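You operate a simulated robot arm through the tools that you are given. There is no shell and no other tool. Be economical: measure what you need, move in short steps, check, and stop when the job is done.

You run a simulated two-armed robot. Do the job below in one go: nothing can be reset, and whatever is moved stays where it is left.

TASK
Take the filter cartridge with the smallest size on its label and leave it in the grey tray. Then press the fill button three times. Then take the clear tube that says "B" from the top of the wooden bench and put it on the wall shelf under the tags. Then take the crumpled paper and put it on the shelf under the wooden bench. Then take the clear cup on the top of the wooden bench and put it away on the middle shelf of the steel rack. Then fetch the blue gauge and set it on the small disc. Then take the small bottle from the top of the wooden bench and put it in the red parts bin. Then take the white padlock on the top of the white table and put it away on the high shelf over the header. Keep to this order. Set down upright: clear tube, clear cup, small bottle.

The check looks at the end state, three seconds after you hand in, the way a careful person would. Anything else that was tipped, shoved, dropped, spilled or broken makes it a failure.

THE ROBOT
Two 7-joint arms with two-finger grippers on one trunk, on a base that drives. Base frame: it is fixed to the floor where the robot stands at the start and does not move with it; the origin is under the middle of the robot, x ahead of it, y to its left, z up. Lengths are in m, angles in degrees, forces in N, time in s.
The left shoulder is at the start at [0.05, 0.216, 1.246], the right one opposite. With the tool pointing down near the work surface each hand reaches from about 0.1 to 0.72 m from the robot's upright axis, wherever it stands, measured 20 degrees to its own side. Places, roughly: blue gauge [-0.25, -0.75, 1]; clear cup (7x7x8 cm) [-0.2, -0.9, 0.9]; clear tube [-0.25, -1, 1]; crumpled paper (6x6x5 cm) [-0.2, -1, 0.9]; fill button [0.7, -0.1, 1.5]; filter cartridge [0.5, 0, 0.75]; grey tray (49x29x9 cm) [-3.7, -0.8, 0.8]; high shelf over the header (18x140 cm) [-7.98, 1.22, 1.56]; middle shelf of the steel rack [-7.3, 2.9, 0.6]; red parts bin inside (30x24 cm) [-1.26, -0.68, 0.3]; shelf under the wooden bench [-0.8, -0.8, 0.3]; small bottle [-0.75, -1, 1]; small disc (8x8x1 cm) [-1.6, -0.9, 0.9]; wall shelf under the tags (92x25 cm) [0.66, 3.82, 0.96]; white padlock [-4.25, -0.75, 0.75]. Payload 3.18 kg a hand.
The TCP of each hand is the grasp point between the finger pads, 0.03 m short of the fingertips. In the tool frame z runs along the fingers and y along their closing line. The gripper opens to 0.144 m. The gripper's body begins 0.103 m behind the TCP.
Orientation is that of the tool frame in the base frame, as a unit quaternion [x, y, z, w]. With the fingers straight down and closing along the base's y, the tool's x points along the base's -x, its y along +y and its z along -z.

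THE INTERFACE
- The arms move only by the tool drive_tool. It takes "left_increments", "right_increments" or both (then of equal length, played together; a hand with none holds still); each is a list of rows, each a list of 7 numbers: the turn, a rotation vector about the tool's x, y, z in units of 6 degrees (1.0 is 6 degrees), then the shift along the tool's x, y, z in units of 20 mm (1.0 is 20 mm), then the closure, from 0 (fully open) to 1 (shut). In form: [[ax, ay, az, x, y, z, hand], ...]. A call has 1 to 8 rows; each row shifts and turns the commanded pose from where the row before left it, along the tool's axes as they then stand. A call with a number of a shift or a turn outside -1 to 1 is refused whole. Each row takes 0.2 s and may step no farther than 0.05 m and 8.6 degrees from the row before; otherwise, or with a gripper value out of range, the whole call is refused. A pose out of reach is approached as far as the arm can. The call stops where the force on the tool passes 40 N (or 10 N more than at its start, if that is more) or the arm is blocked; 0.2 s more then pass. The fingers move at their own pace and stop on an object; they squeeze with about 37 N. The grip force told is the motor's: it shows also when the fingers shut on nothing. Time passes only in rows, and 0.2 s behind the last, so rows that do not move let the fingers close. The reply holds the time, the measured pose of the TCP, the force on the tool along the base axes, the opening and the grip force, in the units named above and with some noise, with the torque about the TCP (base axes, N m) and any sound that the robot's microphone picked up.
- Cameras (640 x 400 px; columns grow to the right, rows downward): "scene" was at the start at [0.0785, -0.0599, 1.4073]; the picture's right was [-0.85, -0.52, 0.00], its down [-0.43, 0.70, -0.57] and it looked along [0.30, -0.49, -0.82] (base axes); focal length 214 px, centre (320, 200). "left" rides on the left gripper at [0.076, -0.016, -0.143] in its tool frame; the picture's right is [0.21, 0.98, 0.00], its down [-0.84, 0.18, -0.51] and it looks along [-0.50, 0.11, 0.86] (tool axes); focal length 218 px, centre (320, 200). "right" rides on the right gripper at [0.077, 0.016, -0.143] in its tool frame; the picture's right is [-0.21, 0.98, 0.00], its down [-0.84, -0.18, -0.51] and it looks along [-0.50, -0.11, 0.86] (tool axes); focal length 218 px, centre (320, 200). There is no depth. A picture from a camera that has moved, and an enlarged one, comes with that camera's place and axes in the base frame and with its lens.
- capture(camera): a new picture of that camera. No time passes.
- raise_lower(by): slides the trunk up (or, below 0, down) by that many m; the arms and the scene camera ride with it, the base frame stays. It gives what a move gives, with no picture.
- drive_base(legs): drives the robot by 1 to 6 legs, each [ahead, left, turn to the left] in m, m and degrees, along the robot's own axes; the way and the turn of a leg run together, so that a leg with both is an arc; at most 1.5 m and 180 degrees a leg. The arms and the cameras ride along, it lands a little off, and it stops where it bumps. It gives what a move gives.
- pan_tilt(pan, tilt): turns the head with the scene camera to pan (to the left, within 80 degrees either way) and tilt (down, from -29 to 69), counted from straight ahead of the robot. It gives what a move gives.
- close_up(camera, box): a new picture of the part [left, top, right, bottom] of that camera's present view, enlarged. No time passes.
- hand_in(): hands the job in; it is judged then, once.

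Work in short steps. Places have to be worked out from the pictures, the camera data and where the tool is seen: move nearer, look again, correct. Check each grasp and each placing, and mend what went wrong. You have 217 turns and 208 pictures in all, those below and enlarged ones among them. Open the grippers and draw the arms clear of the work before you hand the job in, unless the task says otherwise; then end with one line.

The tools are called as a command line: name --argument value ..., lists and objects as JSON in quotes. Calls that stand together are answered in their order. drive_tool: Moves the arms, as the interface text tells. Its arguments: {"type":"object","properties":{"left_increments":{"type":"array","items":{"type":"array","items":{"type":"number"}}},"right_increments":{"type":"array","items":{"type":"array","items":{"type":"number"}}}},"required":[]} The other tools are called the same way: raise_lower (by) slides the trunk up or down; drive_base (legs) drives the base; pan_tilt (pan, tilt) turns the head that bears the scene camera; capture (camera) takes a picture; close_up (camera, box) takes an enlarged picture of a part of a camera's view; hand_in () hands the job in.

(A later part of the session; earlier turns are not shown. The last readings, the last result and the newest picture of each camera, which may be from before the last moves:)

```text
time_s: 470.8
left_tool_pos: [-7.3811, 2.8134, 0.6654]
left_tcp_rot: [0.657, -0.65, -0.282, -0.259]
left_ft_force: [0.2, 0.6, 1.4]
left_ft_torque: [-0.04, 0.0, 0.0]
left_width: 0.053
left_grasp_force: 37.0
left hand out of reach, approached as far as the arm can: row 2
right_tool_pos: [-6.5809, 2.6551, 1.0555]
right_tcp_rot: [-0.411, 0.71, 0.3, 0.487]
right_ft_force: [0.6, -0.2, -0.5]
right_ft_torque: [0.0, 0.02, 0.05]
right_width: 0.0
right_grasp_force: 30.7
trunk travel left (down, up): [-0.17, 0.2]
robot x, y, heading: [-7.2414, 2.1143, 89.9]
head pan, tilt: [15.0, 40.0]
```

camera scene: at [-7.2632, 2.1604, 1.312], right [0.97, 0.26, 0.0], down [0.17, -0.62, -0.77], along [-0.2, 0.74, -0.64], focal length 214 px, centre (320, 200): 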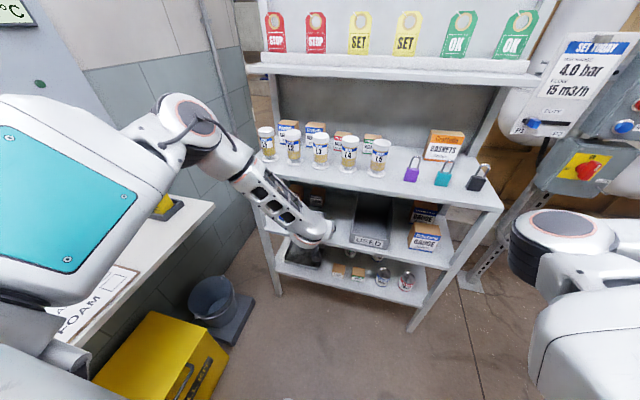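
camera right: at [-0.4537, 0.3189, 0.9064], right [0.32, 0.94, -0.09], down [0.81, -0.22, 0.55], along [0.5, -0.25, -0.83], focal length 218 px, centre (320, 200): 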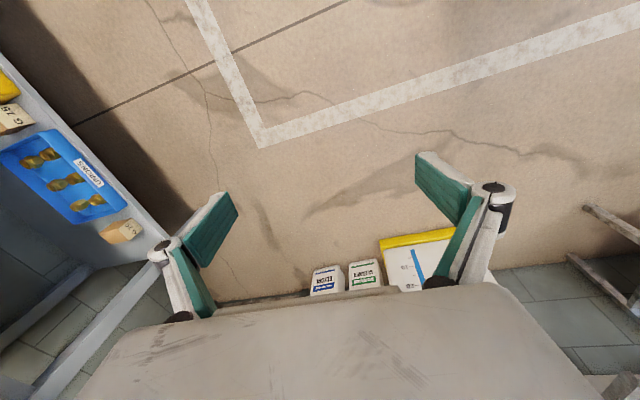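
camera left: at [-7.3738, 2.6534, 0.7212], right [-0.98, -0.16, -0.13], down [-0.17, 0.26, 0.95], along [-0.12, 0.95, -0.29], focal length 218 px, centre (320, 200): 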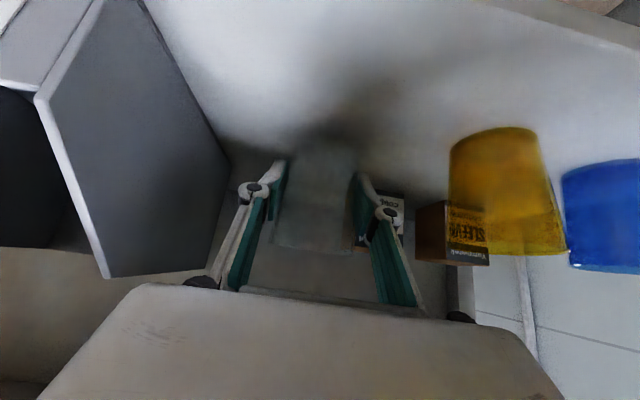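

Leveled. I continue lowering in small trunk steps until contact.

raise_lower --by -0.014

raise_lower --by -0.006

capture --camera "left"

```text
time_s: 471.2
left_tool_pos: [-7.3808, 2.8119, 0.6507]
left_tcp_rot: [0.66, -0.65, -0.276, -0.256]
left_ft_force: [0.2, -4.4, 9.5]
left_ft_torque: [0.06, -0.25, -0.12]
left_width: 0.0529
left_grasp_force: 37.3
right_tool_pos: [-6.5829, 2.6547, 1.0441]
right_tcp_rot: [-0.413, 0.712, 0.298, 0.485]
right_ft_force: [-0.7, 0.2, -0.8]
right_ft_torque: [0.01, -0.01, 0.01]
right_width: 0.0001
right_grasp_force: 30.6
trunk travel left (down, up): [-0.162, 0.208]
robot x, y, heading: [-7.2433, 2.1141, 90.2]
head pan, tilt: [15.0, 40.0]
stopped: the force on the tool passed its limit at 60 N (the readings are from after the stop); the commanded pose is now the measured one
```

```text
time_s: 471.7
left_tool_pos: [-7.3783, 2.8145, 0.6488]
left_tcp_rot: [0.661, -0.648, -0.279, -0.257]
left_ft_force: [-1.0, -4.1, 15.6]
left_ft_torque: [0.03, -0.36, -0.12]
left_width: 0.0525
left_grasp_force: 36.6
right_tool_pos: [-6.5836, 2.6555, 1.0392]
right_tcp_rot: [-0.414, 0.711, 0.298, 0.484]
right_ft_force: [-0.2, 0.6, -0.7]
right_ft_torque: [-0.01, -0.03, 0.01]
right_width: 0.0001
right_grasp_force: 30.2
trunk travel left (down, up): [-0.157, 0.212]
robot x, y, heading: [-7.2428, 2.1105, 90.2]
head pan, tilt: [15.0, 40.0]
stopped: the force on the tool passed its limit at 43 N (the readings are from after the stop); the commanded pose is now the measured one
```

```text
64 pictures are left
camera left: at [-7.3572, 2.659, 0.6977], right [-0.98, -0.18, -0.13], down [-0.17, 0.24, 0.96], along [-0.14, 0.95, -0.26], focal length 218 px, centre (320, 200)
```

left: 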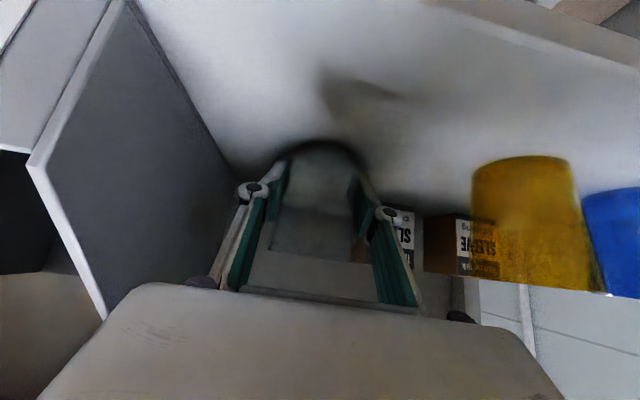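

The cup stands on the shelf. I open the fingers and back the base straight out.

drive_tool --left_increments '[[0, 0, 0, 0, 0, 0, 0.55], [0, 0, 0, 0, 0, 0, 0.45], [0, 0, 0, 0, 0, 0, 0.37], [0, 0, 0, 0, 0, 0, 0.37]]'

capture --camera "left"

```text
time_s: 472.7
left_tool_pos: [-7.3797, 2.8139, 0.6471]
left_tcp_rot: [0.661, -0.649, -0.277, -0.255]
left_ft_force: [-0.7, -1.4, 2.1]
left_ft_torque: [0.01, -0.07, -0.05]
left_width: 0.0933
left_grasp_force: 0.1
right_tool_pos: [-6.5824, 2.6568, 1.0384]
right_tcp_rot: [-0.414, 0.711, 0.298, 0.484]
right_ft_force: [-0.3, 0.2, 0.1]
right_ft_torque: [-0.03, -0.03, 0.01]
right_width: 0.0
right_grasp_force: 31.0
trunk travel left (down, up): [-0.157, 0.212]
robot x, y, heading: [-7.2404, 2.1103, 90.0]
head pan, tilt: [15.0, 40.0]
```

```text
63 pictures are left
camera left: at [-7.3578, 2.6578, 0.6951], right [-0.98, -0.18, -0.12], down [-0.16, 0.25, 0.96], along [-0.14, 0.95, -0.27], focal length 218 px, centre (320, 200)
```

left: 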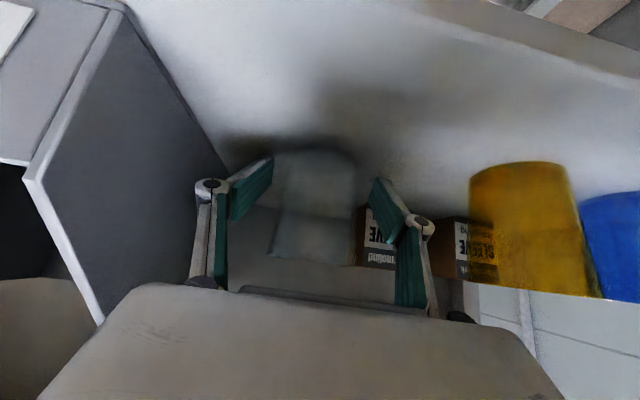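

Cup stands free and upright. I back out.

drive_base --legs '[[-0.3, 0, 0]]'

capture --camera "left"

close_up --camera "scene" --box '[220, 100, 480, 300]'

```text
time_s: 474.7
left_tool_pos: [-7.3808, 2.5113, 0.6469]
left_tcp_rot: [0.661, -0.648, -0.279, -0.256]
left_ft_force: [-0.1, -0.4, -0.3]
left_ft_torque: [0.01, 0.0, 0.01]
left_width: 0.0908
left_grasp_force: 0.0
right_tool_pos: [-6.5837, 2.3534, 1.0405]
right_tcp_rot: [-0.414, 0.71, 0.299, 0.485]
right_ft_force: [0.2, -0.6, 0.2]
right_ft_torque: [-0.01, 0.02, 0.0]
right_width: 0.0001
right_grasp_force: 30.7
trunk travel left (down, up): [-0.157, 0.212]
robot x, y, heading: [-7.2432, 1.8082, 90.1]
head pan, tilt: [15.0, 40.0]
```

```text
62 pictures are left
camera left: at [-7.3581, 2.3549, 0.6961], right [-0.98, -0.18, -0.12], down [-0.17, 0.24, 0.96], along [-0.14, 0.95, -0.27], focal length 218 px, centre (320, 200)
```

left: 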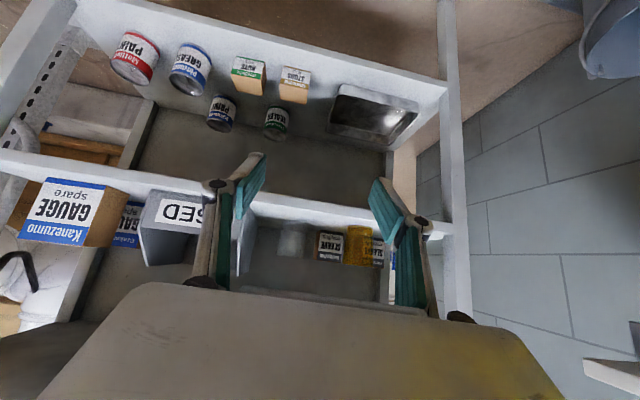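

```text
2.00 times, centred on (350, 200) of scene
camera zoom: at [-7.2634, 2.028, 1.2528], right [0.97, 0.26, 0.0], down [0.17, -0.62, -0.77], along [-0.2, 0.74, -0.64], focal length 429 px, centre (260, 200)
```

zoom: 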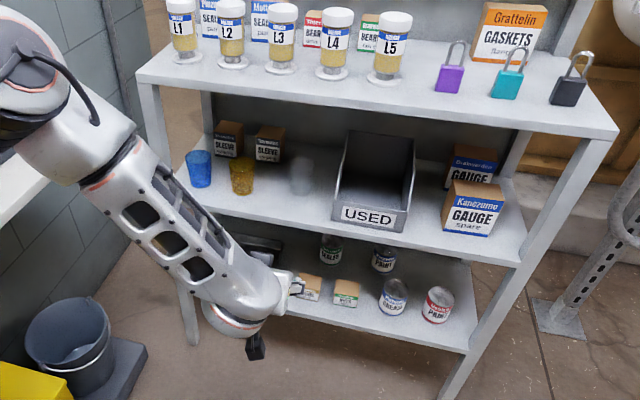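

The cup is in place upright. Now the blue gauge: I raise the trunk and drive back across the room.

raise_lower --by 0.205

drive_base --legs '[[-1.0, 0, 0], [0, 0, -90], [1.5, 0, 0], [1.5, 0, 0], [1.5, 0, 0]]'

```text
time_s: 476.9
left_tool_pos: [-7.3811, 2.5101, 0.8516]
left_tcp_rot: [0.662, -0.648, -0.278, -0.255]
left_ft_force: [0.2, -0.6, 0.1]
left_ft_torque: [-0.03, 0.0, 0.01]
left_width: 0.0907
left_grasp_force: 0.0
right_tool_pos: [-6.5827, 2.3531, 1.2447]
right_tcp_rot: [-0.414, 0.71, 0.299, 0.484]
right_ft_force: [-0.4, 0.0, -0.7]
right_ft_torque: [0.0, 0.02, -0.02]
right_width: 0.0
right_grasp_force: 30.6
trunk travel left (down, up): [-0.362, 0.007]
robot x, y, heading: [-7.2424, 1.8102, 90.1]
head pan, tilt: [15.0, 40.0]
```

```text
time_s: 507.1
left_tool_pos: [-2.0223, 0.9408, 0.8525]
left_tcp_rot: [-0.014, 0.926, 0.017, 0.377]
left_ft_force: [-1.0, -0.1, -0.1]
left_ft_torque: [0.0, 0.02, 0.0]
left_width: 0.0905
left_grasp_force: 0.2
right_tool_pos: [-2.1695, 0.1432, 1.2439]
right_tcp_rot: [0.205, 0.797, -0.128, 0.554]
right_ft_force: [-0.5, -0.5, 0.5]
right_ft_torque: [-0.01, -0.03, 0.0]
right_width: 0.0
right_grasp_force: 30.2
trunk travel left (down, up): [-0.362, 0.007]
robot x, y, heading: [-2.7217, 0.7947, 0.9]
head pan, tilt: [15.0, 40.0]
```

I raise the hand and drive the rest of the way to the bench.

drive_tool --left_increments '[[0.47, 0, 0.47, -1, 0, -0.93, 0.2], [0, 0, 0, -1, 0, -0.93, 0.2], [0, 0, 0, -1, 0, -0.93, 0.2], [0, 0, 0, -1, 0, -0.93, 0.2], [0, 0, 0, -1, 0, -0.93, 0.2], [0, 0, 0, -1, 0, -0.93, 0.2], [0, 0, 0, -1, 0, -0.93, 0.2], [0, 0, 0, -1, 0, -0.93, 0.2]]'

drive_base --legs '[[1.15, 0, -0.9], [1.1, 0, 0], [0, 0, -90], [0.55, 0, 0]]'

pan_tilt --pan 0 --tilt 45

capture --camera "scene"

```text
time_s: 508.9
left_tool_pos: [-2.0121, 0.9359, 1.0711]
left_tcp_rot: [0.018, 0.926, 0.004, 0.376]
left_ft_force: [0.5, 0.3, 0.0]
left_ft_torque: [-0.02, 0.01, 0.01]
left_width: 0.1151
left_grasp_force: 0.0
right_tool_pos: [-2.1729, 0.1412, 1.2453]
right_tcp_rot: [0.206, 0.796, -0.129, 0.554]
right_ft_force: [-1.3, 0.6, 0.3]
right_ft_torque: [-0.02, -0.03, 0.02]
right_width: 0.0
right_grasp_force: 30.5
trunk travel left (down, up): [-0.362, 0.007]
robot x, y, heading: [-2.7268, 0.7938, 0.9]
head pan, tilt: [15.0, 40.0]
```

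```text
time_s: 526.6
left_tool_pos: [-0.3668, -0.4498, 1.0702]
left_tcp_rot: [0.672, 0.638, -0.265, 0.268]
left_ft_force: [-0.1, -0.6, 0.5]
left_ft_torque: [-0.02, 0.0, -0.02]
left_width: 0.1151
left_grasp_force: 0.0
right_tool_pos: [-1.1603, -0.2797, 1.2443]
right_tcp_rot: [0.711, 0.413, -0.485, 0.298]
right_ft_force: [0.3, 0.0, -0.3]
right_ft_torque: [-0.01, -0.01, -0.01]
right_width: 0.0
right_grasp_force: 30.4
trunk travel left (down, up): [-0.362, 0.007]
robot x, y, heading: [-0.4978, 0.2643, -90.2]
head pan, tilt: [15.0, 40.0]
```

```text
time_s: 527.3
left_tool_pos: [-0.3666, -0.4472, 1.0699]
left_tcp_rot: [0.672, 0.638, -0.264, 0.267]
left_ft_force: [0.2, 0.3, -0.1]
left_ft_torque: [0.01, -0.02, -0.02]
left_width: 0.1154
left_grasp_force: 0.1
right_tool_pos: [-1.1597, -0.2782, 1.2459]
right_tcp_rot: [0.712, 0.413, -0.484, 0.297]
right_ft_force: [-0.4, 0.5, 0.2]
right_ft_torque: [-0.01, -0.04, 0.01]
right_width: 0.0
right_grasp_force: 30.2
trunk travel left (down, up): [-0.362, 0.007]
robot x, y, heading: [-0.4979, 0.2647, -90.0]
head pan, tilt: [0.0, 45.0]
```

```text
60 pictures are left
camera scene: at [-0.499, 0.1442, 1.4579], right [-1.0, 0.0, 0.0], down [0.0, 0.71, -0.71], along [0.0, -0.71, -0.71], focal length 214 px, centre (320, 200)
```

scene: 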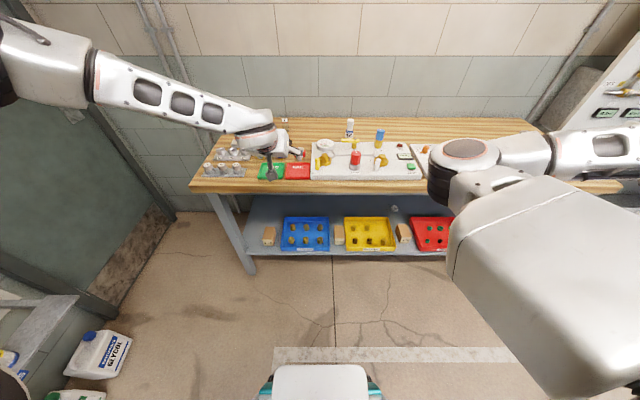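

I drive a bit closer and look at the gauges.

drive_base --legs '[[0.28, 0.05, 0]]'

pan_tilt --pan 0 --tilt 58

close_up --camera "scene" --box '[190, 80, 430, 230]'

capture --camera "left"

```text
time_s: 529.3
left_tool_pos: [-0.3185, -0.7238, 1.0709]
left_tcp_rot: [0.673, 0.637, -0.266, 0.267]
left_ft_force: [-0.1, -1.0, 0.6]
left_ft_torque: [0.02, 0.0, 0.02]
left_width: 0.1153
left_grasp_force: 0.1
right_tool_pos: [-1.1111, -0.5547, 1.2445]
right_tcp_rot: [0.711, 0.413, -0.485, 0.298]
right_ft_force: [0.1, -0.2, -0.1]
right_ft_torque: [-0.01, 0.03, -0.01]
right_width: 0.0
right_grasp_force: 30.5
trunk travel left (down, up): [-0.362, 0.007]
robot x, y, heading: [-0.4528, -0.0136, -89.6]
head pan, tilt: [0.0, 45.0]
```

```text
time_s: 530.0
left_tool_pos: [-0.319, -0.7234, 1.0711]
left_tcp_rot: [0.672, 0.637, -0.265, 0.268]
left_ft_force: [0.4, 0.4, -0.2]
left_ft_torque: [-0.03, -0.01, 0.0]
left_width: 0.1153
left_grasp_force: 0.0
right_tool_pos: [-1.1117, -0.5531, 1.2455]
right_tcp_rot: [0.712, 0.412, -0.486, 0.297]
right_ft_force: [0.0, 0.4, 0.2]
right_ft_torque: [0.0, 0.02, 0.02]
right_width: 0.0
right_grasp_force: 31.1
trunk travel left (down, up): [-0.362, 0.007]
robot x, y, heading: [-0.4501, -0.0114, -90.0]
head pan, tilt: [0.0, 58.0]
```

```text
2.67 times, centred on (310, 155) of scene
camera zoom: at [-0.4496, -0.1188, 1.4408], right [-1.0, 0.0, 0.0], down [0.0, 0.85, -0.53], along [0.0, -0.53, -0.85], focal length 572 px, centre (347, 320)
```

zoom: 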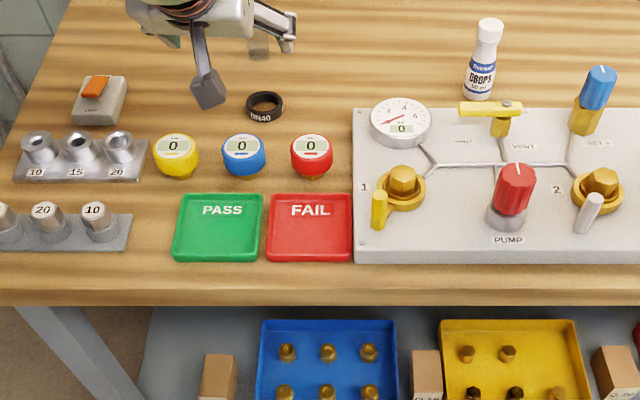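

```text
58 pictures are left
camera left: at [-0.3289, -0.57, 1.1196], right [0.99, 0.11, -0.12], down [0.15, -0.26, 0.96], along [0.07, -0.96, -0.27], focal length 218 px, centre (320, 200)
```

left: 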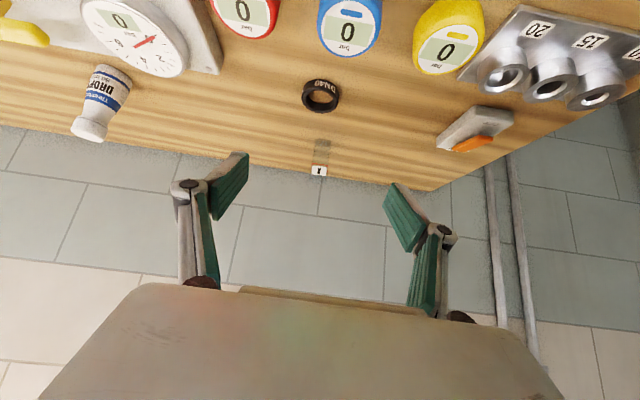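

Blue gauge at about (-0.312, -0.711), top z≈0.915. I descend over it and check.

drive_tool --left_increments '[[0, 0, 0, 0.877, 0.05, 0.772, 0.3], [0, 0, 0, 0.877, 0.05, 0.772, 0.3], [0, 0, 0, 0.877, 0.05, 0.772, 0.3], [0, 0, 0, 0.877, 0.05, 0.772, 0.3], [0, 0, 0, 0.877, 0.05, 0.772, 0.3], [0, 0, 0, 0.877, 0.05, 0.772, 0.3]]'

capture --camera "left"

close_up --camera "scene" --box '[220, 100, 360, 190]'

```text
time_s: 531.4
left_tool_pos: [-0.3105, -0.7142, 0.932]
left_tcp_rot: [0.672, 0.638, -0.265, 0.267]
left_ft_force: [-0.5, 1.0, 0.0]
left_ft_torque: [0.01, 0.02, -0.02]
left_width: 0.1003
left_grasp_force: 0.0
right_tool_pos: [-1.1108, -0.554, 1.2451]
right_tcp_rot: [0.711, 0.413, -0.485, 0.298]
right_ft_force: [0.1, 0.4, 0.1]
right_ft_torque: [0.01, -0.01, -0.01]
right_width: 0.0
right_grasp_force: 30.9
trunk travel left (down, up): [-0.362, 0.007]
robot x, y, heading: [-0.4493, -0.0115, -90.1]
head pan, tilt: [0.0, 58.0]
```

```text
57 pictures are left
camera left: at [-0.32, -0.561, 0.9811], right [0.99, 0.11, -0.12], down [0.15, -0.26, 0.95], along [0.07, -0.96, -0.27], focal length 218 px, centre (320, 200)
```

left: 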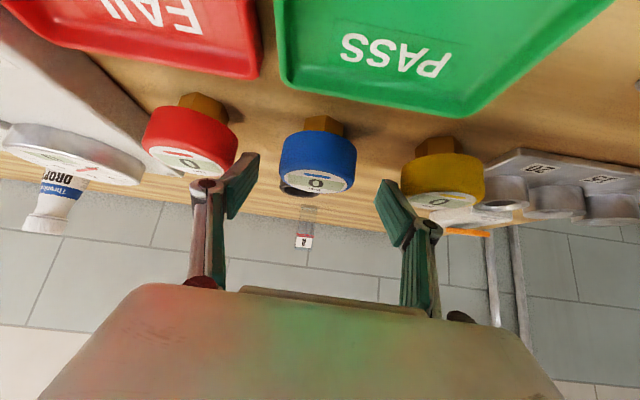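

```text
4.44 times, centred on (290, 145) of scene
camera zoom: at [-0.4496, -0.1194, 1.4407], right [-1.0, 0.0, 0.0], down [0.0, 0.85, -0.53], along [0.0, -0.53, -0.85], focal length 953 px, centre (453, 444)
```

zoom: 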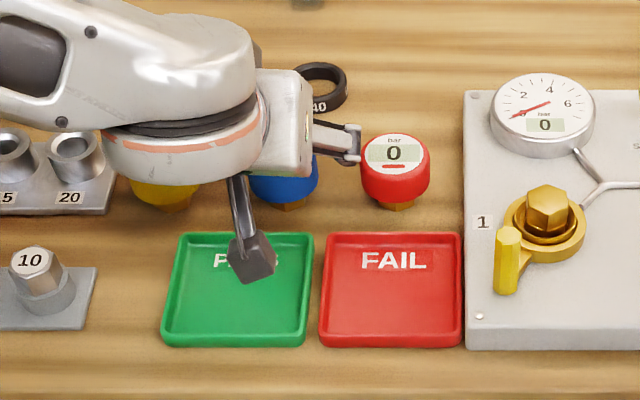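

The gauge is a disc on a brass hex foot, centred between the pads. I lower 2 cm and close.

drive_tool --left_increments '[[0, 0, 0, 0.72, -0.2, 0.73, 0.3], [0, 0, 0, 0, 0, 0, 0.5], [0, 0, 0, 0, 0, 0, 0.8], [0, 0, 0, 0, 0, 0, 0.8], [0, 0, 0, 0, 0, 0, 0.8]]'

drive_tool --left_increments '[[0, 0, 0, -0.7, 0, -0.715, 0.8], [0, 0, 0, -0.7, 0, -0.715, 0.8], [0, 0, 0, -0.7, 0, -0.715, 0.8], [0, 0, 0, -0.7, 0, -0.715, 0.8], [0, 0, 0, -0.7, 0, -0.715, 0.8], [0, 0, 0, -0.7, 0, -0.715, 0.8], [0, 0, 0, -0.7, 0, -0.715, 0.8], [0, 0, 0, -0.7, 0, -0.715, 0.8]]'

capture --camera "left"

```text
time_s: 532.6
left_tool_pos: [-0.3121, -0.7126, 0.9104]
left_tcp_rot: [0.672, 0.637, -0.264, 0.268]
left_ft_force: [0.4, 0.5, -0.8]
left_ft_torque: [0.01, 0.01, 0.0]
left_width: 0.0534
left_grasp_force: 36.8
right_tool_pos: [-1.1101, -0.5535, 1.2462]
right_tcp_rot: [0.711, 0.413, -0.485, 0.298]
right_ft_force: [0.7, -0.2, 0.2]
right_ft_torque: [0.01, 0.01, 0.02]
right_width: 0.0
right_grasp_force: 30.5
trunk travel left (down, up): [-0.362, 0.007]
robot x, y, heading: [-0.4477, -0.0108, -89.8]
head pan, tilt: [0.0, 58.0]
```

```text
time_s: 534.4
left_tool_pos: [-0.3154, -0.7129, 1.0706]
left_tcp_rot: [0.672, 0.637, -0.265, 0.267]
left_ft_force: [0.0, -0.3, -2.0]
left_ft_torque: [-0.01, -0.01, 0.02]
left_width: 0.0534
left_grasp_force: 36.7
right_tool_pos: [-1.1117, -0.5526, 1.2449]
right_tcp_rot: [0.711, 0.413, -0.485, 0.298]
right_ft_force: [0.1, -1.0, 0.6]
right_ft_torque: [-0.04, -0.01, 0.03]
right_width: 0.0001
right_grasp_force: 31.0
trunk travel left (down, up): [-0.362, 0.007]
robot x, y, heading: [-0.4511, -0.0135, -89.9]
head pan, tilt: [0.0, 58.0]
```

```text
55 pictures are left
camera left: at [-0.3264, -0.5601, 1.1205], right [0.99, 0.11, -0.12], down [0.15, -0.26, 0.96], along [0.07, -0.96, -0.27], focal length 218 px, centre (320, 200)
```

left: 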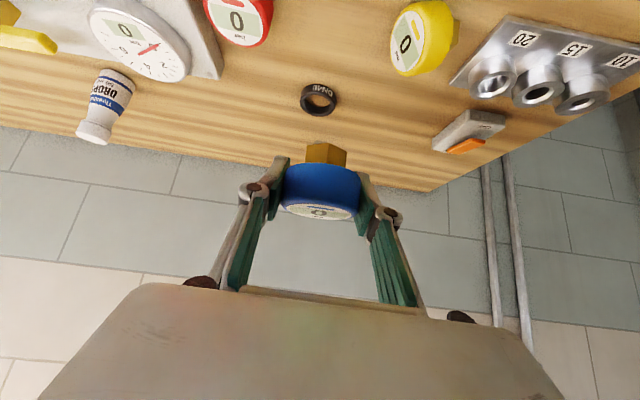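

The blue gauge is held. The yellow one looks different; I check it.

close_up --camera "scene" --box '[200, 100, 360, 200]'

```text
4.00 times, centred on (280, 150) of scene
camera zoom: at [-0.4497, -0.1189, 1.4407], right [-1.0, 0.0, 0.0], down [0.0, 0.85, -0.53], along [0.0, -0.53, -0.85], focal length 858 px, centre (480, 400)
```

zoom: 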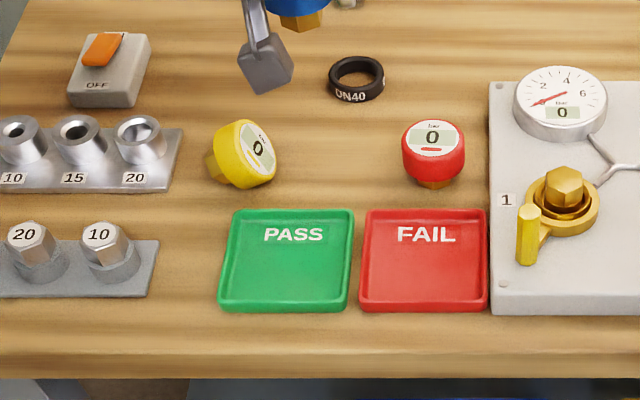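

The yellow gauge got tipped by the finger; I'll set it upright again when I come back. First I deliver the blue gauge: I back off and strafe to the disc at the bench's far end.

drive_base --legs '[[-0.25, 0, 0], [0, -0.65, 0], [0, -0.6, 0], [0.12, 0, 0]]'

pan_tilt --pan 5 --tilt 45

capture --camera "scene"

```text
time_s: 548.1
left_tool_pos: [-1.5602, -0.5781, 1.0695]
left_tcp_rot: [0.673, 0.636, -0.266, 0.267]
left_ft_force: [-0.3, -0.1, -2.9]
left_ft_torque: [-0.01, 0.02, -0.02]
left_width: 0.0534
left_grasp_force: 37.0
right_tool_pos: [-2.3543, -0.4153, 1.2442]
right_tcp_rot: [0.712, 0.412, -0.486, 0.297]
right_ft_force: [0.3, -1.0, -0.1]
right_ft_torque: [0.01, 0.02, -0.04]
right_width: 0.0002
right_grasp_force: 31.0
trunk travel left (down, up): [-0.362, 0.007]
robot x, y, heading: [-1.6942, 0.1239, -90.1]
head pan, tilt: [0.0, 58.0]
```

```text
time_s: 548.9
left_tool_pos: [-1.5609, -0.5776, 1.0705]
left_tcp_rot: [0.673, 0.637, -0.265, 0.267]
left_ft_force: [0.9, -0.3, -1.4]
left_ft_torque: [-0.01, 0.0, -0.01]
left_width: 0.0535
left_grasp_force: 37.5
right_tool_pos: [-2.3554, -0.4136, 1.2457]
right_tcp_rot: [0.712, 0.411, -0.486, 0.297]
right_ft_force: [0.0, 0.3, -0.8]
right_ft_torque: [-0.01, -0.02, -0.03]
right_width: 0.0
right_grasp_force: 30.6
trunk travel left (down, up): [-0.362, 0.007]
robot x, y, heading: [-1.6941, 0.1275, -90.2]
head pan, tilt: [5.0, 45.0]
```

```text
53 pictures are left
camera scene: at [-1.686, 0.0059, 1.4578], right [-1.0, -0.08, 0.0], down [-0.06, 0.7, -0.71], along [0.06, -0.7, -0.71], focal length 214 px, centre (320, 200)
```

scene: 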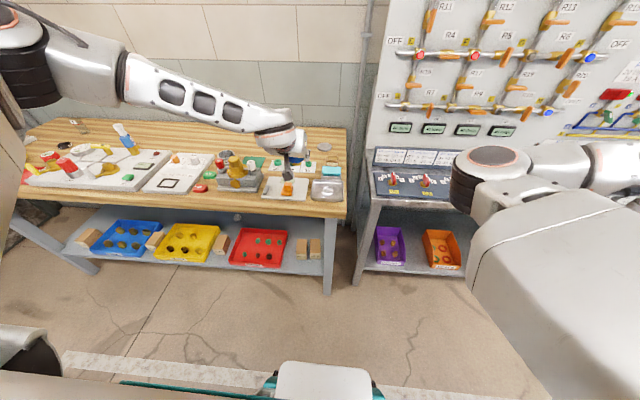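

Disc at about (-1.63, -0.93). I drive up and then look closely.

drive_base --legs '[[0.3, -0.07, 0]]'

pan_tilt --pan 5 --tilt 58

close_up --camera "scene" --box '[190, 60, 430, 230]'

capture --camera "left"

```text
time_s: 551.0
left_tool_pos: [-1.6278, -0.873, 1.0693]
left_tcp_rot: [0.671, 0.639, -0.265, 0.267]
left_ft_force: [-0.8, 0.3, -2.0]
left_ft_torque: [-0.03, 0.0, 0.0]
left_width: 0.0533
left_grasp_force: 36.7
right_tool_pos: [-2.4231, -0.7147, 1.2465]
right_tcp_rot: [0.712, 0.412, -0.485, 0.297]
right_ft_force: [0.7, -0.2, -0.6]
right_ft_torque: [-0.01, 0.01, -0.02]
right_width: 0.0002
right_grasp_force: 30.2
trunk travel left (down, up): [-0.362, 0.007]
robot x, y, heading: [-1.763, -0.1726, -89.9]
head pan, tilt: [5.0, 45.0]
```

```text
time_s: 551.7
left_tool_pos: [-1.6274, -0.8716, 1.0711]
left_tcp_rot: [0.672, 0.638, -0.265, 0.267]
left_ft_force: [0.3, -0.6, -2.4]
left_ft_torque: [0.01, -0.03, 0.0]
left_width: 0.0537
left_grasp_force: 36.6
right_tool_pos: [-2.4239, -0.7133, 1.2454]
right_tcp_rot: [0.711, 0.413, -0.485, 0.298]
right_ft_force: [-0.3, -0.6, -0.4]
right_ft_torque: [0.03, 0.03, 0.01]
right_width: 0.0
right_grasp_force: 30.9
trunk travel left (down, up): [-0.362, 0.007]
robot x, y, heading: [-1.7638, -0.1727, -90.1]
head pan, tilt: [5.0, 58.0]
```

```text
2.35 times, centred on (310, 145) of scene
camera zoom: at [-1.7568, -0.2782, 1.4408], right [-1.0, -0.09, 0.0], down [-0.07, 0.84, -0.53], along [0.05, -0.53, -0.85], focal length 505 px, centre (344, 329)
```

zoom: 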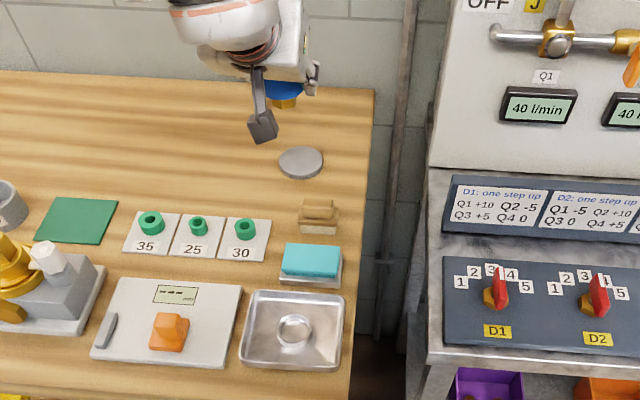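

```text
51 pictures are left
camera left: at [-1.6386, -0.7193, 1.12], right [0.99, 0.11, -0.12], down [0.15, -0.26, 0.96], along [0.07, -0.96, -0.27], focal length 218 px, centre (320, 200)
```

left: 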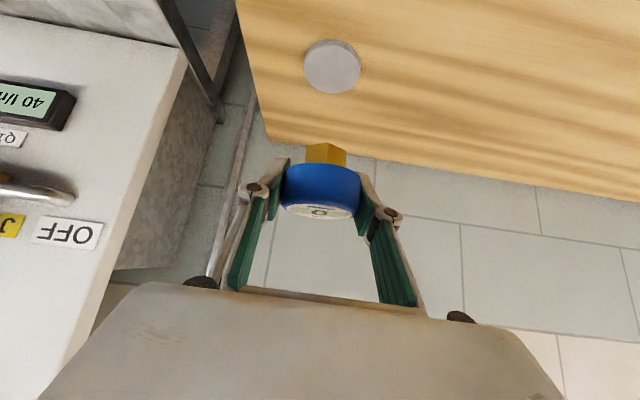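

Both views agree: disc at (-1.629, -0.932). I move over it and down to ~1.5 cm above.

drive_tool --left_increments '[[0, 0, 0, -0.7, 0, 0.7, 0.8], [0, 0, 0, -0.7, 0, 0.7, 0.8], [0, 0, 0, -0.7, 0, 0.7, 0.8], [0, 0, 0, 0.8, 0, 0.82, 0.8], [0, 0, 0, 0.8, 0, 0.82, 0.8], [0, 0, 0, 0.8, 0, 0.82, 0.8], [0, 0, 0, 0.8, 0, 0.82, 0.8], [0, 0, 0, 0.8, 0, 0.82, 0.8]]'

capture --camera "left"

close_up --camera "scene" --box '[260, 80, 360, 160]'

```text
time_s: 553.5
left_tool_pos: [-1.6271, -0.9319, 0.9534]
left_tcp_rot: [0.671, 0.638, -0.265, 0.268]
left_ft_force: [0.1, -0.2, -1.2]
left_ft_torque: [0.0, -0.03, -0.01]
left_width: 0.0537
left_grasp_force: 36.6
right_tool_pos: [-2.4237, -0.715, 1.2457]
right_tcp_rot: [0.711, 0.413, -0.486, 0.297]
right_ft_force: [0.4, 0.3, 0.0]
right_ft_torque: [-0.02, 0.03, -0.01]
right_width: 0.0
right_grasp_force: 30.5
trunk travel left (down, up): [-0.362, 0.007]
robot x, y, heading: [-1.7621, -0.172, -89.9]
head pan, tilt: [5.0, 58.0]
```

```text
50 pictures are left
camera left: at [-1.639, -0.779, 1.0028], right [0.99, 0.11, -0.12], down [0.15, -0.26, 0.96], along [0.07, -0.96, -0.27], focal length 218 px, centre (320, 200)
```

left: 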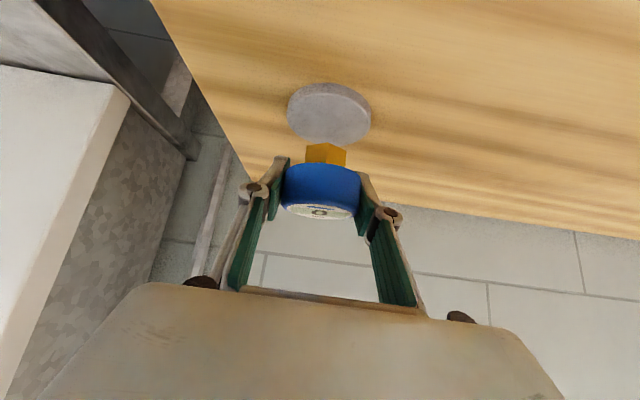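

```text
5.00 times, centred on (310, 120) of scene
camera zoom: at [-1.7569, -0.2789, 1.4407], right [-1.0, -0.09, 0.0], down [-0.07, 0.84, -0.53], along [0.05, -0.53, -0.85], focal length 1072 px, centre (370, 600)
```

zoom: 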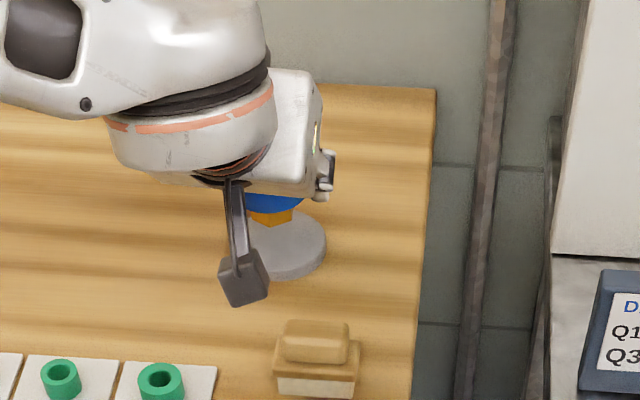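

Aligned. I lower in small steps to contact.

drive_tool --left_increments '[[0, 0, 0, 0.42, 0, 0.43, 0.8], [0, 0, 0, 0.42, 0, 0.43, 0.8], [0, 0, 0, 0.12, 0, 0.12, 0.8]]'

drive_tool --left_increments '[[0, 0, 0, 0.1, 0, 0.1, 0.8], [0, 0, 0, 0.1, 0, 0.1, 0.8]]'

```text
time_s: 554.3
left_tool_pos: [-1.6277, -0.9326, 0.927]
left_tcp_rot: [0.672, 0.637, -0.265, 0.267]
left_ft_force: [0.6, -1.3, -1.3]
left_ft_torque: [-0.02, -0.04, -0.02]
left_width: 0.0534
left_grasp_force: 37.2
right_tool_pos: [-2.4231, -0.7133, 1.2457]
right_tcp_rot: [0.711, 0.413, -0.484, 0.298]
right_ft_force: [-0.5, 0.9, -0.2]
right_ft_torque: [-0.03, -0.02, -0.01]
right_width: 0.0
right_grasp_force: 30.8
trunk travel left (down, up): [-0.362, 0.007]
robot x, y, heading: [-1.7626, -0.1666, -90.0]
head pan, tilt: [5.0, 58.0]
```

```text
time_s: 554.9
left_tool_pos: [-1.6274, -0.9313, 0.9206]
left_tcp_rot: [0.672, 0.638, -0.265, 0.267]
left_ft_force: [0.2, 0.4, -1.4]
left_ft_torque: [-0.01, 0.03, -0.01]
left_width: 0.0536
left_grasp_force: 36.9
right_tool_pos: [-2.4234, -0.7149, 1.2454]
right_tcp_rot: [0.711, 0.413, -0.485, 0.298]
right_ft_force: [-0.4, -0.2, -0.2]
right_ft_torque: [0.02, 0.0, -0.03]
right_width: 0.0001
right_grasp_force: 30.8
trunk travel left (down, up): [-0.362, 0.007]
robot x, y, heading: [-1.7624, -0.1694, -90.0]
head pan, tilt: [5.0, 58.0]
```

drive_tool --left_increments '[[0, 0, 0, 0.1, 0, 0.1, 0.8], [0, 0, 0, 0.08, 0, 0.08, 0.8]]'

drive_tool --left_increments '[[0, 0, 0, 0.1, 0, 0.1, 0.8]]'

```text
time_s: 555.5
left_tool_pos: [-1.6273, -0.9325, 0.9212]
left_tcp_rot: [0.671, 0.637, -0.267, 0.269]
left_ft_force: [2.2, 2.9, 15.3]
left_ft_torque: [0.18, -0.29, 0.01]
left_width: 0.0531
left_grasp_force: 37.5
right_tool_pos: [-2.4229, -0.7121, 1.2463]
right_tcp_rot: [0.711, 0.412, -0.485, 0.298]
right_ft_force: [-0.1, -0.9, 0.1]
right_ft_torque: [0.0, 0.0, 0.0]
right_width: 0.0
right_grasp_force: 30.6
trunk travel left (down, up): [-0.362, 0.007]
robot x, y, heading: [-1.764, -0.1692, -89.7]
head pan, tilt: [5.0, 58.0]
```

```text
time_s: 555.9
left_tool_pos: [-1.627, -0.9336, 0.92]
left_tcp_rot: [0.671, 0.637, -0.268, 0.27]
left_ft_force: [1.3, 0.1, 28.2]
left_ft_torque: [0.21, -0.23, -0.03]
left_width: 0.054
left_grasp_force: 36.8
right_tool_pos: [-2.4231, -0.7105, 1.2465]
right_tcp_rot: [0.711, 0.413, -0.485, 0.299]
right_ft_force: [0.5, -0.4, 0.3]
right_ft_torque: [0.0, 0.0, 0.01]
right_width: 0.0
right_grasp_force: 30.6
trunk travel left (down, up): [-0.362, 0.007]
robot x, y, heading: [-1.7635, -0.1707, -90.0]
head pan, tilt: [5.0, 58.0]
```

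Firm contact. I relieve the push, open evenly, and lift away.

drive_tool --left_increments '[[0, 0, 0, -0.14, 0, -0.14, 0.8], [0, 0, 0, 0, 0, 0, 0.5], [0, 0, 0, 0, 0, 0, 0.35], [0, 0, 0, 0, 0, 0, 0.35], [0, 0, 0, 0, 0, -0.6, 0.35], [0, 0, 0, 0, 0, -1, 0.35], [0, 0, 0, 0, 0, -1, 0.35], [0, 0, 0, 0, 0, -1, 0.35]]'

drive_tool --left_increments '[[0, 0, 0, 0, 0, -1, 0.35], [0, 0, 0, 0, 0, -1, 0.35], [0, 0, 0, 0, 0, -1, 0.35], [0, 0, 0, -0.7, 0, -1, 0.35], [0, 0, 0, -0.7, 0, -0.7, 0.35]]'

close_up --camera "scene" --box '[240, 70, 400, 190]'

```text
time_s: 557.7
left_tool_pos: [-1.6259, -0.8809, 0.9696]
left_tcp_rot: [0.671, 0.638, -0.266, 0.268]
left_ft_force: [-1.6, -0.6, -0.3]
left_ft_torque: [-0.01, 0.06, 0.02]
left_width: 0.0936
left_grasp_force: 0.1
right_tool_pos: [-2.4228, -0.7134, 1.2456]
right_tcp_rot: [0.71, 0.413, -0.485, 0.299]
right_ft_force: [0.0, -0.4, 0.5]
right_ft_torque: [0.01, 0.03, -0.02]
right_width: 0.0
right_grasp_force: 30.9
trunk travel left (down, up): [-0.362, 0.007]
robot x, y, heading: [-1.761, -0.1711, -90.1]
head pan, tilt: [5.0, 58.0]
```

```text
time_s: 558.9
left_tool_pos: [-1.6255, -0.8364, 1.055]
left_tcp_rot: [0.672, 0.637, -0.265, 0.267]
left_ft_force: [0.4, -0.5, -0.2]
left_ft_torque: [0.0, 0.01, 0.0]
left_width: 0.0939
left_grasp_force: 0.1
right_tool_pos: [-2.4245, -0.7138, 1.2467]
right_tcp_rot: [0.711, 0.414, -0.484, 0.299]
right_ft_force: [0.2, -0.3, -0.2]
right_ft_torque: [-0.01, -0.01, 0.02]
right_width: 0.0001
right_grasp_force: 31.3
trunk travel left (down, up): [-0.362, 0.007]
robot x, y, heading: [-1.762, -0.17, -90.0]
head pan, tilt: [5.0, 58.0]
```

```text
3.33 times, centred on (320, 130) of scene
camera zoom: at [-1.7569, -0.2781, 1.4407], right [-1.0, -0.09, 0.0], down [-0.07, 0.84, -0.53], along [0.05, -0.53, -0.85], focal length 715 px, centre (320, 433)
```

zoom: 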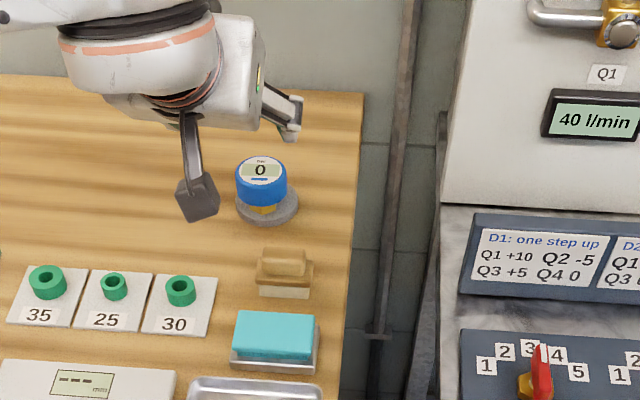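

Blue gauge stands on the disc. I return to set the tipped yellow gauge upright.

drive_base --legs '[[-0.3, 0, 0], [0, 0.7, 0], [0, 0.68, 0], [0.15, 0, 0]]'

close_up --camera "scene" --box '[220, 60, 420, 220]'

capture --camera "left"

```text
time_s: 574.1
left_tool_pos: [-0.257, -0.6899, 1.0555]
left_tcp_rot: [0.675, 0.635, -0.266, 0.266]
left_ft_force: [0.0, -0.3, 0.0]
left_ft_torque: [0.03, 0.01, -0.01]
left_width: 0.0937
left_grasp_force: 0.0
right_tool_pos: [-1.051, -0.5598, 1.2452]
right_tcp_rot: [0.714, 0.409, -0.487, 0.294]
right_ft_force: [0.1, -0.4, -0.9]
right_ft_torque: [0.0, 0.02, -0.02]
right_width: 0.0
right_grasp_force: 30.6
trunk travel left (down, up): [-0.362, 0.007]
robot x, y, heading: [-0.3872, -0.0239, -90.6]
head pan, tilt: [5.0, 58.0]
```

```text
2.50 times, centred on (320, 140) of scene
camera zoom: at [-0.3802, -0.1318, 1.4406], right [-1.0, -0.08, 0.0], down [-0.07, 0.85, -0.53], along [0.04, -0.53, -0.85], focal length 536 px, centre (320, 350)
```

zoom: 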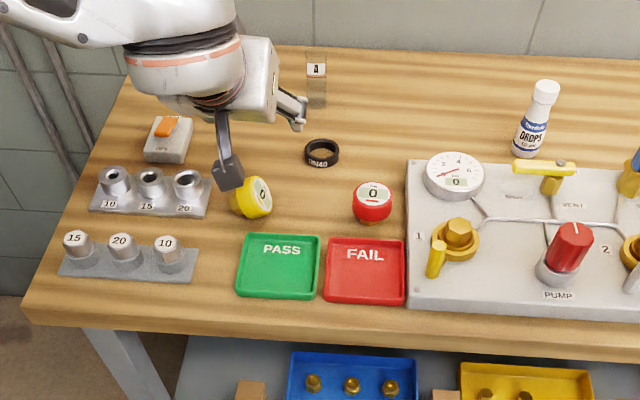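

```text
46 pictures are left
camera left: at [-0.2653, -0.5378, 1.1044], right [0.99, 0.1, -0.12], down [0.15, -0.26, 0.95], along [0.06, -0.96, -0.27], focal length 218 px, centre (320, 200)
```

left: 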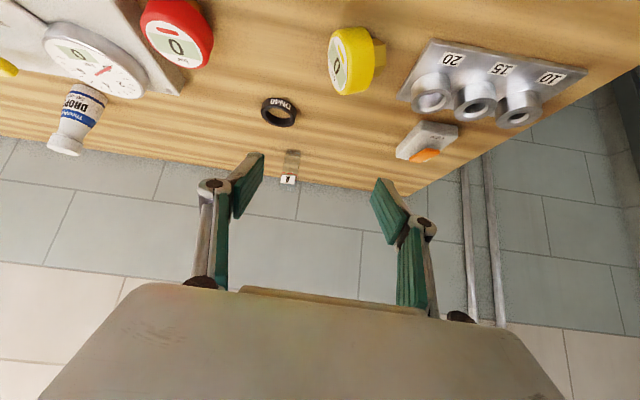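

The yellow gauge lies with its face toward -x at about (-0.24, -0.713). I'll grip its rim front-to-back and roll it upright about that axis: first make the tool vertical and yaw it 90°.

drive_tool --left_increments '[[0, 0.92, 0, 0, 0, 0, 0.35], [0, 0.92, 0, 0, 0, 0, 0.35], [0, 0.92, 0, 0, 0, 0, 0.35], [0, 0.92, 0, 0, 0, 0, 0.35], [0, 0.92, 0, 0, 0, 0, 0.35], [0, 0.92, 0, 0, 0, 0, 0.35], [0, 0.92, 0, 0, 0, 0, 0.35], [0, 0.92, 0, 0, 0, 0, 0.35]]'

drive_tool --left_increments '[[0, 0, -1, 0, 0, 0, 0.35], [0, 0, -1, 0, 0, 0, 0.35], [0, 0, -1, 0, 0, 0, 0.35], [0, 0, -1, 0, 0, 0, 0.35], [0, 0, -1, 0, 0, 0, 0.35], [0, 0, -1, 0, 0, 0, 0.35], [0, 0, -1, 0, 0, 0, 0.35], [0, 0, -1, 0, 0, 0, 0.35]]'

drive_tool --left_increments '[[0, 0, -1, 0, 0, 0, 0.35], [0, 0, -1, 0, 0, 0, 0.35], [0, 0, -1, 0, 0, 0, 0.35], [0, 0, -1, 0, 0, 0, 0.35], [0, 0, -1, 0, 0, 0, 0.35], [0, 0, -1, 0, 0, 0, 0.35]]'

```text
time_s: 575.9
left_tool_pos: [-0.2566, -0.6893, 1.055]
left_tcp_rot: [0.727, 0.687, 0.007, 0.007]
left_ft_force: [0.2, -0.4, 0.2]
left_ft_torque: [0.01, 0.01, 0.0]
left_width: 0.0936
left_grasp_force: 0.2
right_tool_pos: [-1.0522, -0.5588, 1.246]
right_tcp_rot: [0.714, 0.409, -0.486, 0.295]
right_ft_force: [0.0, -0.7, -0.4]
right_ft_torque: [-0.01, -0.01, 0.02]
right_width: 0.0
right_grasp_force: 30.7
trunk travel left (down, up): [-0.362, 0.007]
robot x, y, heading: [-0.3835, -0.0225, -90.7]
head pan, tilt: [5.0, 58.0]
```

```text
time_s: 577.7
left_tool_pos: [-0.2573, -0.6892, 1.0575]
left_tcp_rot: [0.382, 0.924, 0.003, 0.01]
left_ft_force: [-0.2, -1.2, -0.1]
left_ft_torque: [0.01, -0.01, 0.03]
left_width: 0.0935
left_grasp_force: 0.0
right_tool_pos: [-1.0514, -0.5587, 1.2452]
right_tcp_rot: [0.713, 0.409, -0.487, 0.296]
right_ft_force: [0.8, 0.6, -0.7]
right_ft_torque: [0.0, 0.02, 0.02]
right_width: 0.0
right_grasp_force: 30.6
trunk travel left (down, up): [-0.362, 0.007]
robot x, y, heading: [-0.3876, -0.0244, -90.8]
head pan, tilt: [5.0, 58.0]
```

```text
time_s: 579.1
left_tool_pos: [-0.2561, -0.691, 1.0566]
left_tcp_rot: [0.078, 0.997, 0.0, 0.01]
left_ft_force: [0.6, -0.2, 0.2]
left_ft_torque: [0.02, 0.0, -0.01]
left_width: 0.0937
left_grasp_force: 0.0
right_tool_pos: [-1.0517, -0.5575, 1.2453]
right_tcp_rot: [0.713, 0.409, -0.487, 0.295]
right_ft_force: [-1.2, -0.6, 0.2]
right_ft_torque: [-0.02, -0.04, 0.01]
right_width: 0.0
right_grasp_force: 30.5
trunk travel left (down, up): [-0.362, 0.007]
robot x, y, heading: [-0.3867, -0.0216, -90.7]
head pan, tilt: [5.0, 58.0]
```

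Now the last bit of yaw, shift over the gauge, and tilt the tool 32° toward +x.

drive_tool --left_increments '[[0, 0, -0.75, -0.4, -0.55, 0.5, 0.35], [0, 0, -0.75, -0.4, -0.55, 0.5, 0.35], [0, -0.88, 0, 0, 0, 0, 0.35], [0, -0.88, 0, 0, 0, 0, 0.35], [0, -0.88, 0, 0, 0, 0, 0.35], [0, -0.88, 0, 0, 0, 0, 0.35], [0, -0.88, 0, 0, 0, 0, 0.35], [0, -0.88, 0, 0, 0, 0, 0.35]]'

capture --camera "left"

close_up --camera "scene" --box '[220, 60, 380, 190]'

```text
time_s: 580.9
left_tool_pos: [-0.2434, -0.7147, 1.0363]
left_tcp_rot: [0.0, 0.959, -0.001, 0.284]
left_ft_force: [0.5, 0.2, 1.4]
left_ft_torque: [-0.02, -0.01, 0.01]
left_width: 0.0939
left_grasp_force: 0.2
right_tool_pos: [-1.0523, -0.5587, 1.2449]
right_tcp_rot: [0.713, 0.41, -0.486, 0.296]
right_ft_force: [0.0, 0.8, -0.1]
right_ft_torque: [0.0, -0.02, 0.02]
right_width: 0.0001
right_grasp_force: 31.0
trunk travel left (down, up): [-0.362, 0.007]
robot x, y, heading: [-0.3865, -0.0255, -90.3]
head pan, tilt: [5.0, 58.0]
```

```text
45 pictures are left
camera left: at [-0.3847, -0.7316, 1.1151], right [-0.17, 0.98, -0.12], down [0.43, 0.18, 0.88], along [0.89, 0.1, -0.45], focal length 218 px, centre (320, 200)
```

left: 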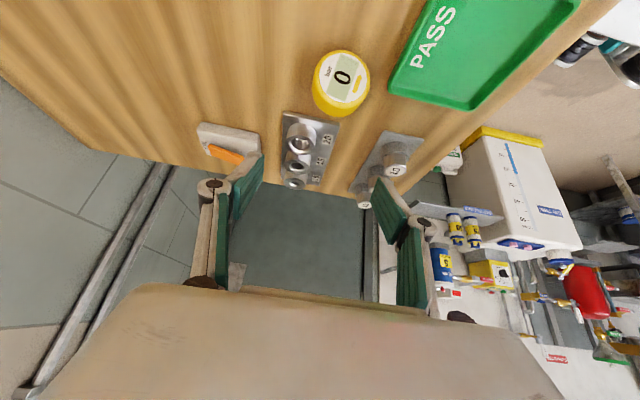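

```text
3.08 times, centred on (300, 125) of scene
camera zoom: at [-0.3812, -0.1305, 1.4407], right [-1.0, -0.08, 0.0], down [-0.07, 0.85, -0.53], along [0.04, -0.53, -0.85], focal length 660 px, centre (382, 431)
```

zoom: 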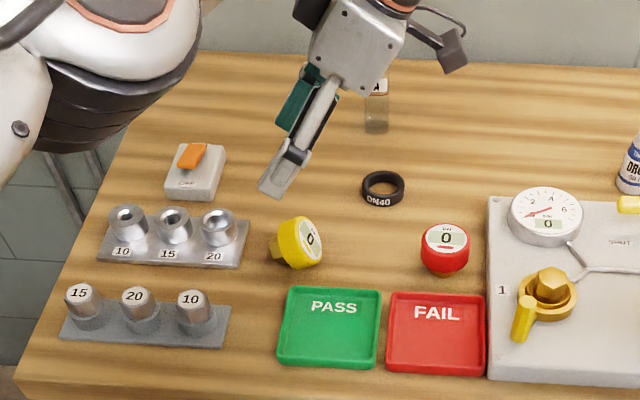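

Rim centre at (-0.24, -0.711). I align the yaw with the gauge's axis and descend to grip its rim.

drive_tool --left_increments '[[-0.45, 0, -0.7, 0, 0.1, 0, 0.35], [-0.45, 0, -0.7, 0, 0.1, 0, 0.35], [0, 0, 0, 0.555, 0, 0.855, 0.35], [0, 0, 0, 0.555, 0, 0.855, 0.35], [0, 0, 0, 0.555, 0, 0.855, 0.35], [0, 0, 0, 0.555, 0, 0.855, 0.35], [0, 0, 0, 0.555, 0, 0.855, 0.35], [0, 0, 0, 0.48, 0, 0.76, 0.35]]'

capture --camera "left"

close_up --camera "scene" --box '[240, 90, 360, 170]'

```text
time_s: 582.9
left_tool_pos: [-0.2297, -0.6899, 0.949]
left_tcp_rot: [-0.117, 0.955, 0.024, 0.272]
left_ft_force: [-1.0, -0.6, -0.2]
left_ft_torque: [-0.02, -0.02, 0.0]
left_width: 0.0933
left_grasp_force: 0.1
left hand out of reach, approached as far as the arm can: row 1, 2, 3, 4, 6, 7, 8
right_tool_pos: [-1.0514, -0.558, 1.2465]
right_tcp_rot: [0.713, 0.408, -0.487, 0.295]
right_ft_force: [0.1, 0.1, 0.6]
right_ft_torque: [-0.02, 0.01, 0.0]
right_width: 0.0001
right_grasp_force: 30.7
trunk travel left (down, up): [-0.362, 0.007]
robot x, y, heading: [-0.3853, -0.0235, -90.7]
head pan, tilt: [5.0, 58.0]
stopped in row 8 (left hand): the arm was blocked; the commanded pose is now the measured one
```

```text
43 pictures are left
camera left: at [-0.3622, -0.7386, 1.0304], right [-0.4, 0.91, -0.13], down [0.39, 0.3, 0.87], along [0.83, 0.3, -0.47], focal length 218 px, centre (320, 200)
```

left: 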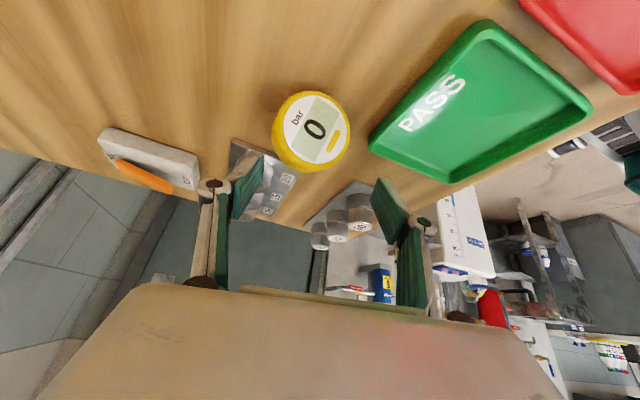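

```text
5.00 times, centred on (300, 130) of scene
camera zoom: at [-0.3797, -0.1306, 1.4407], right [-1.0, -0.08, 0.0], down [-0.07, 0.85, -0.53], along [0.04, -0.53, -0.85], focal length 1072 px, centre (420, 550)
```

zoom: 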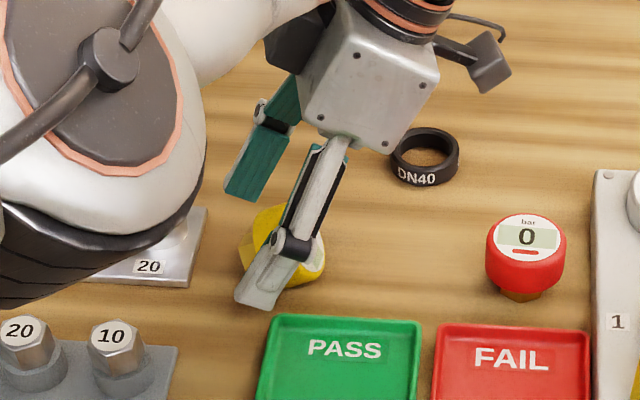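

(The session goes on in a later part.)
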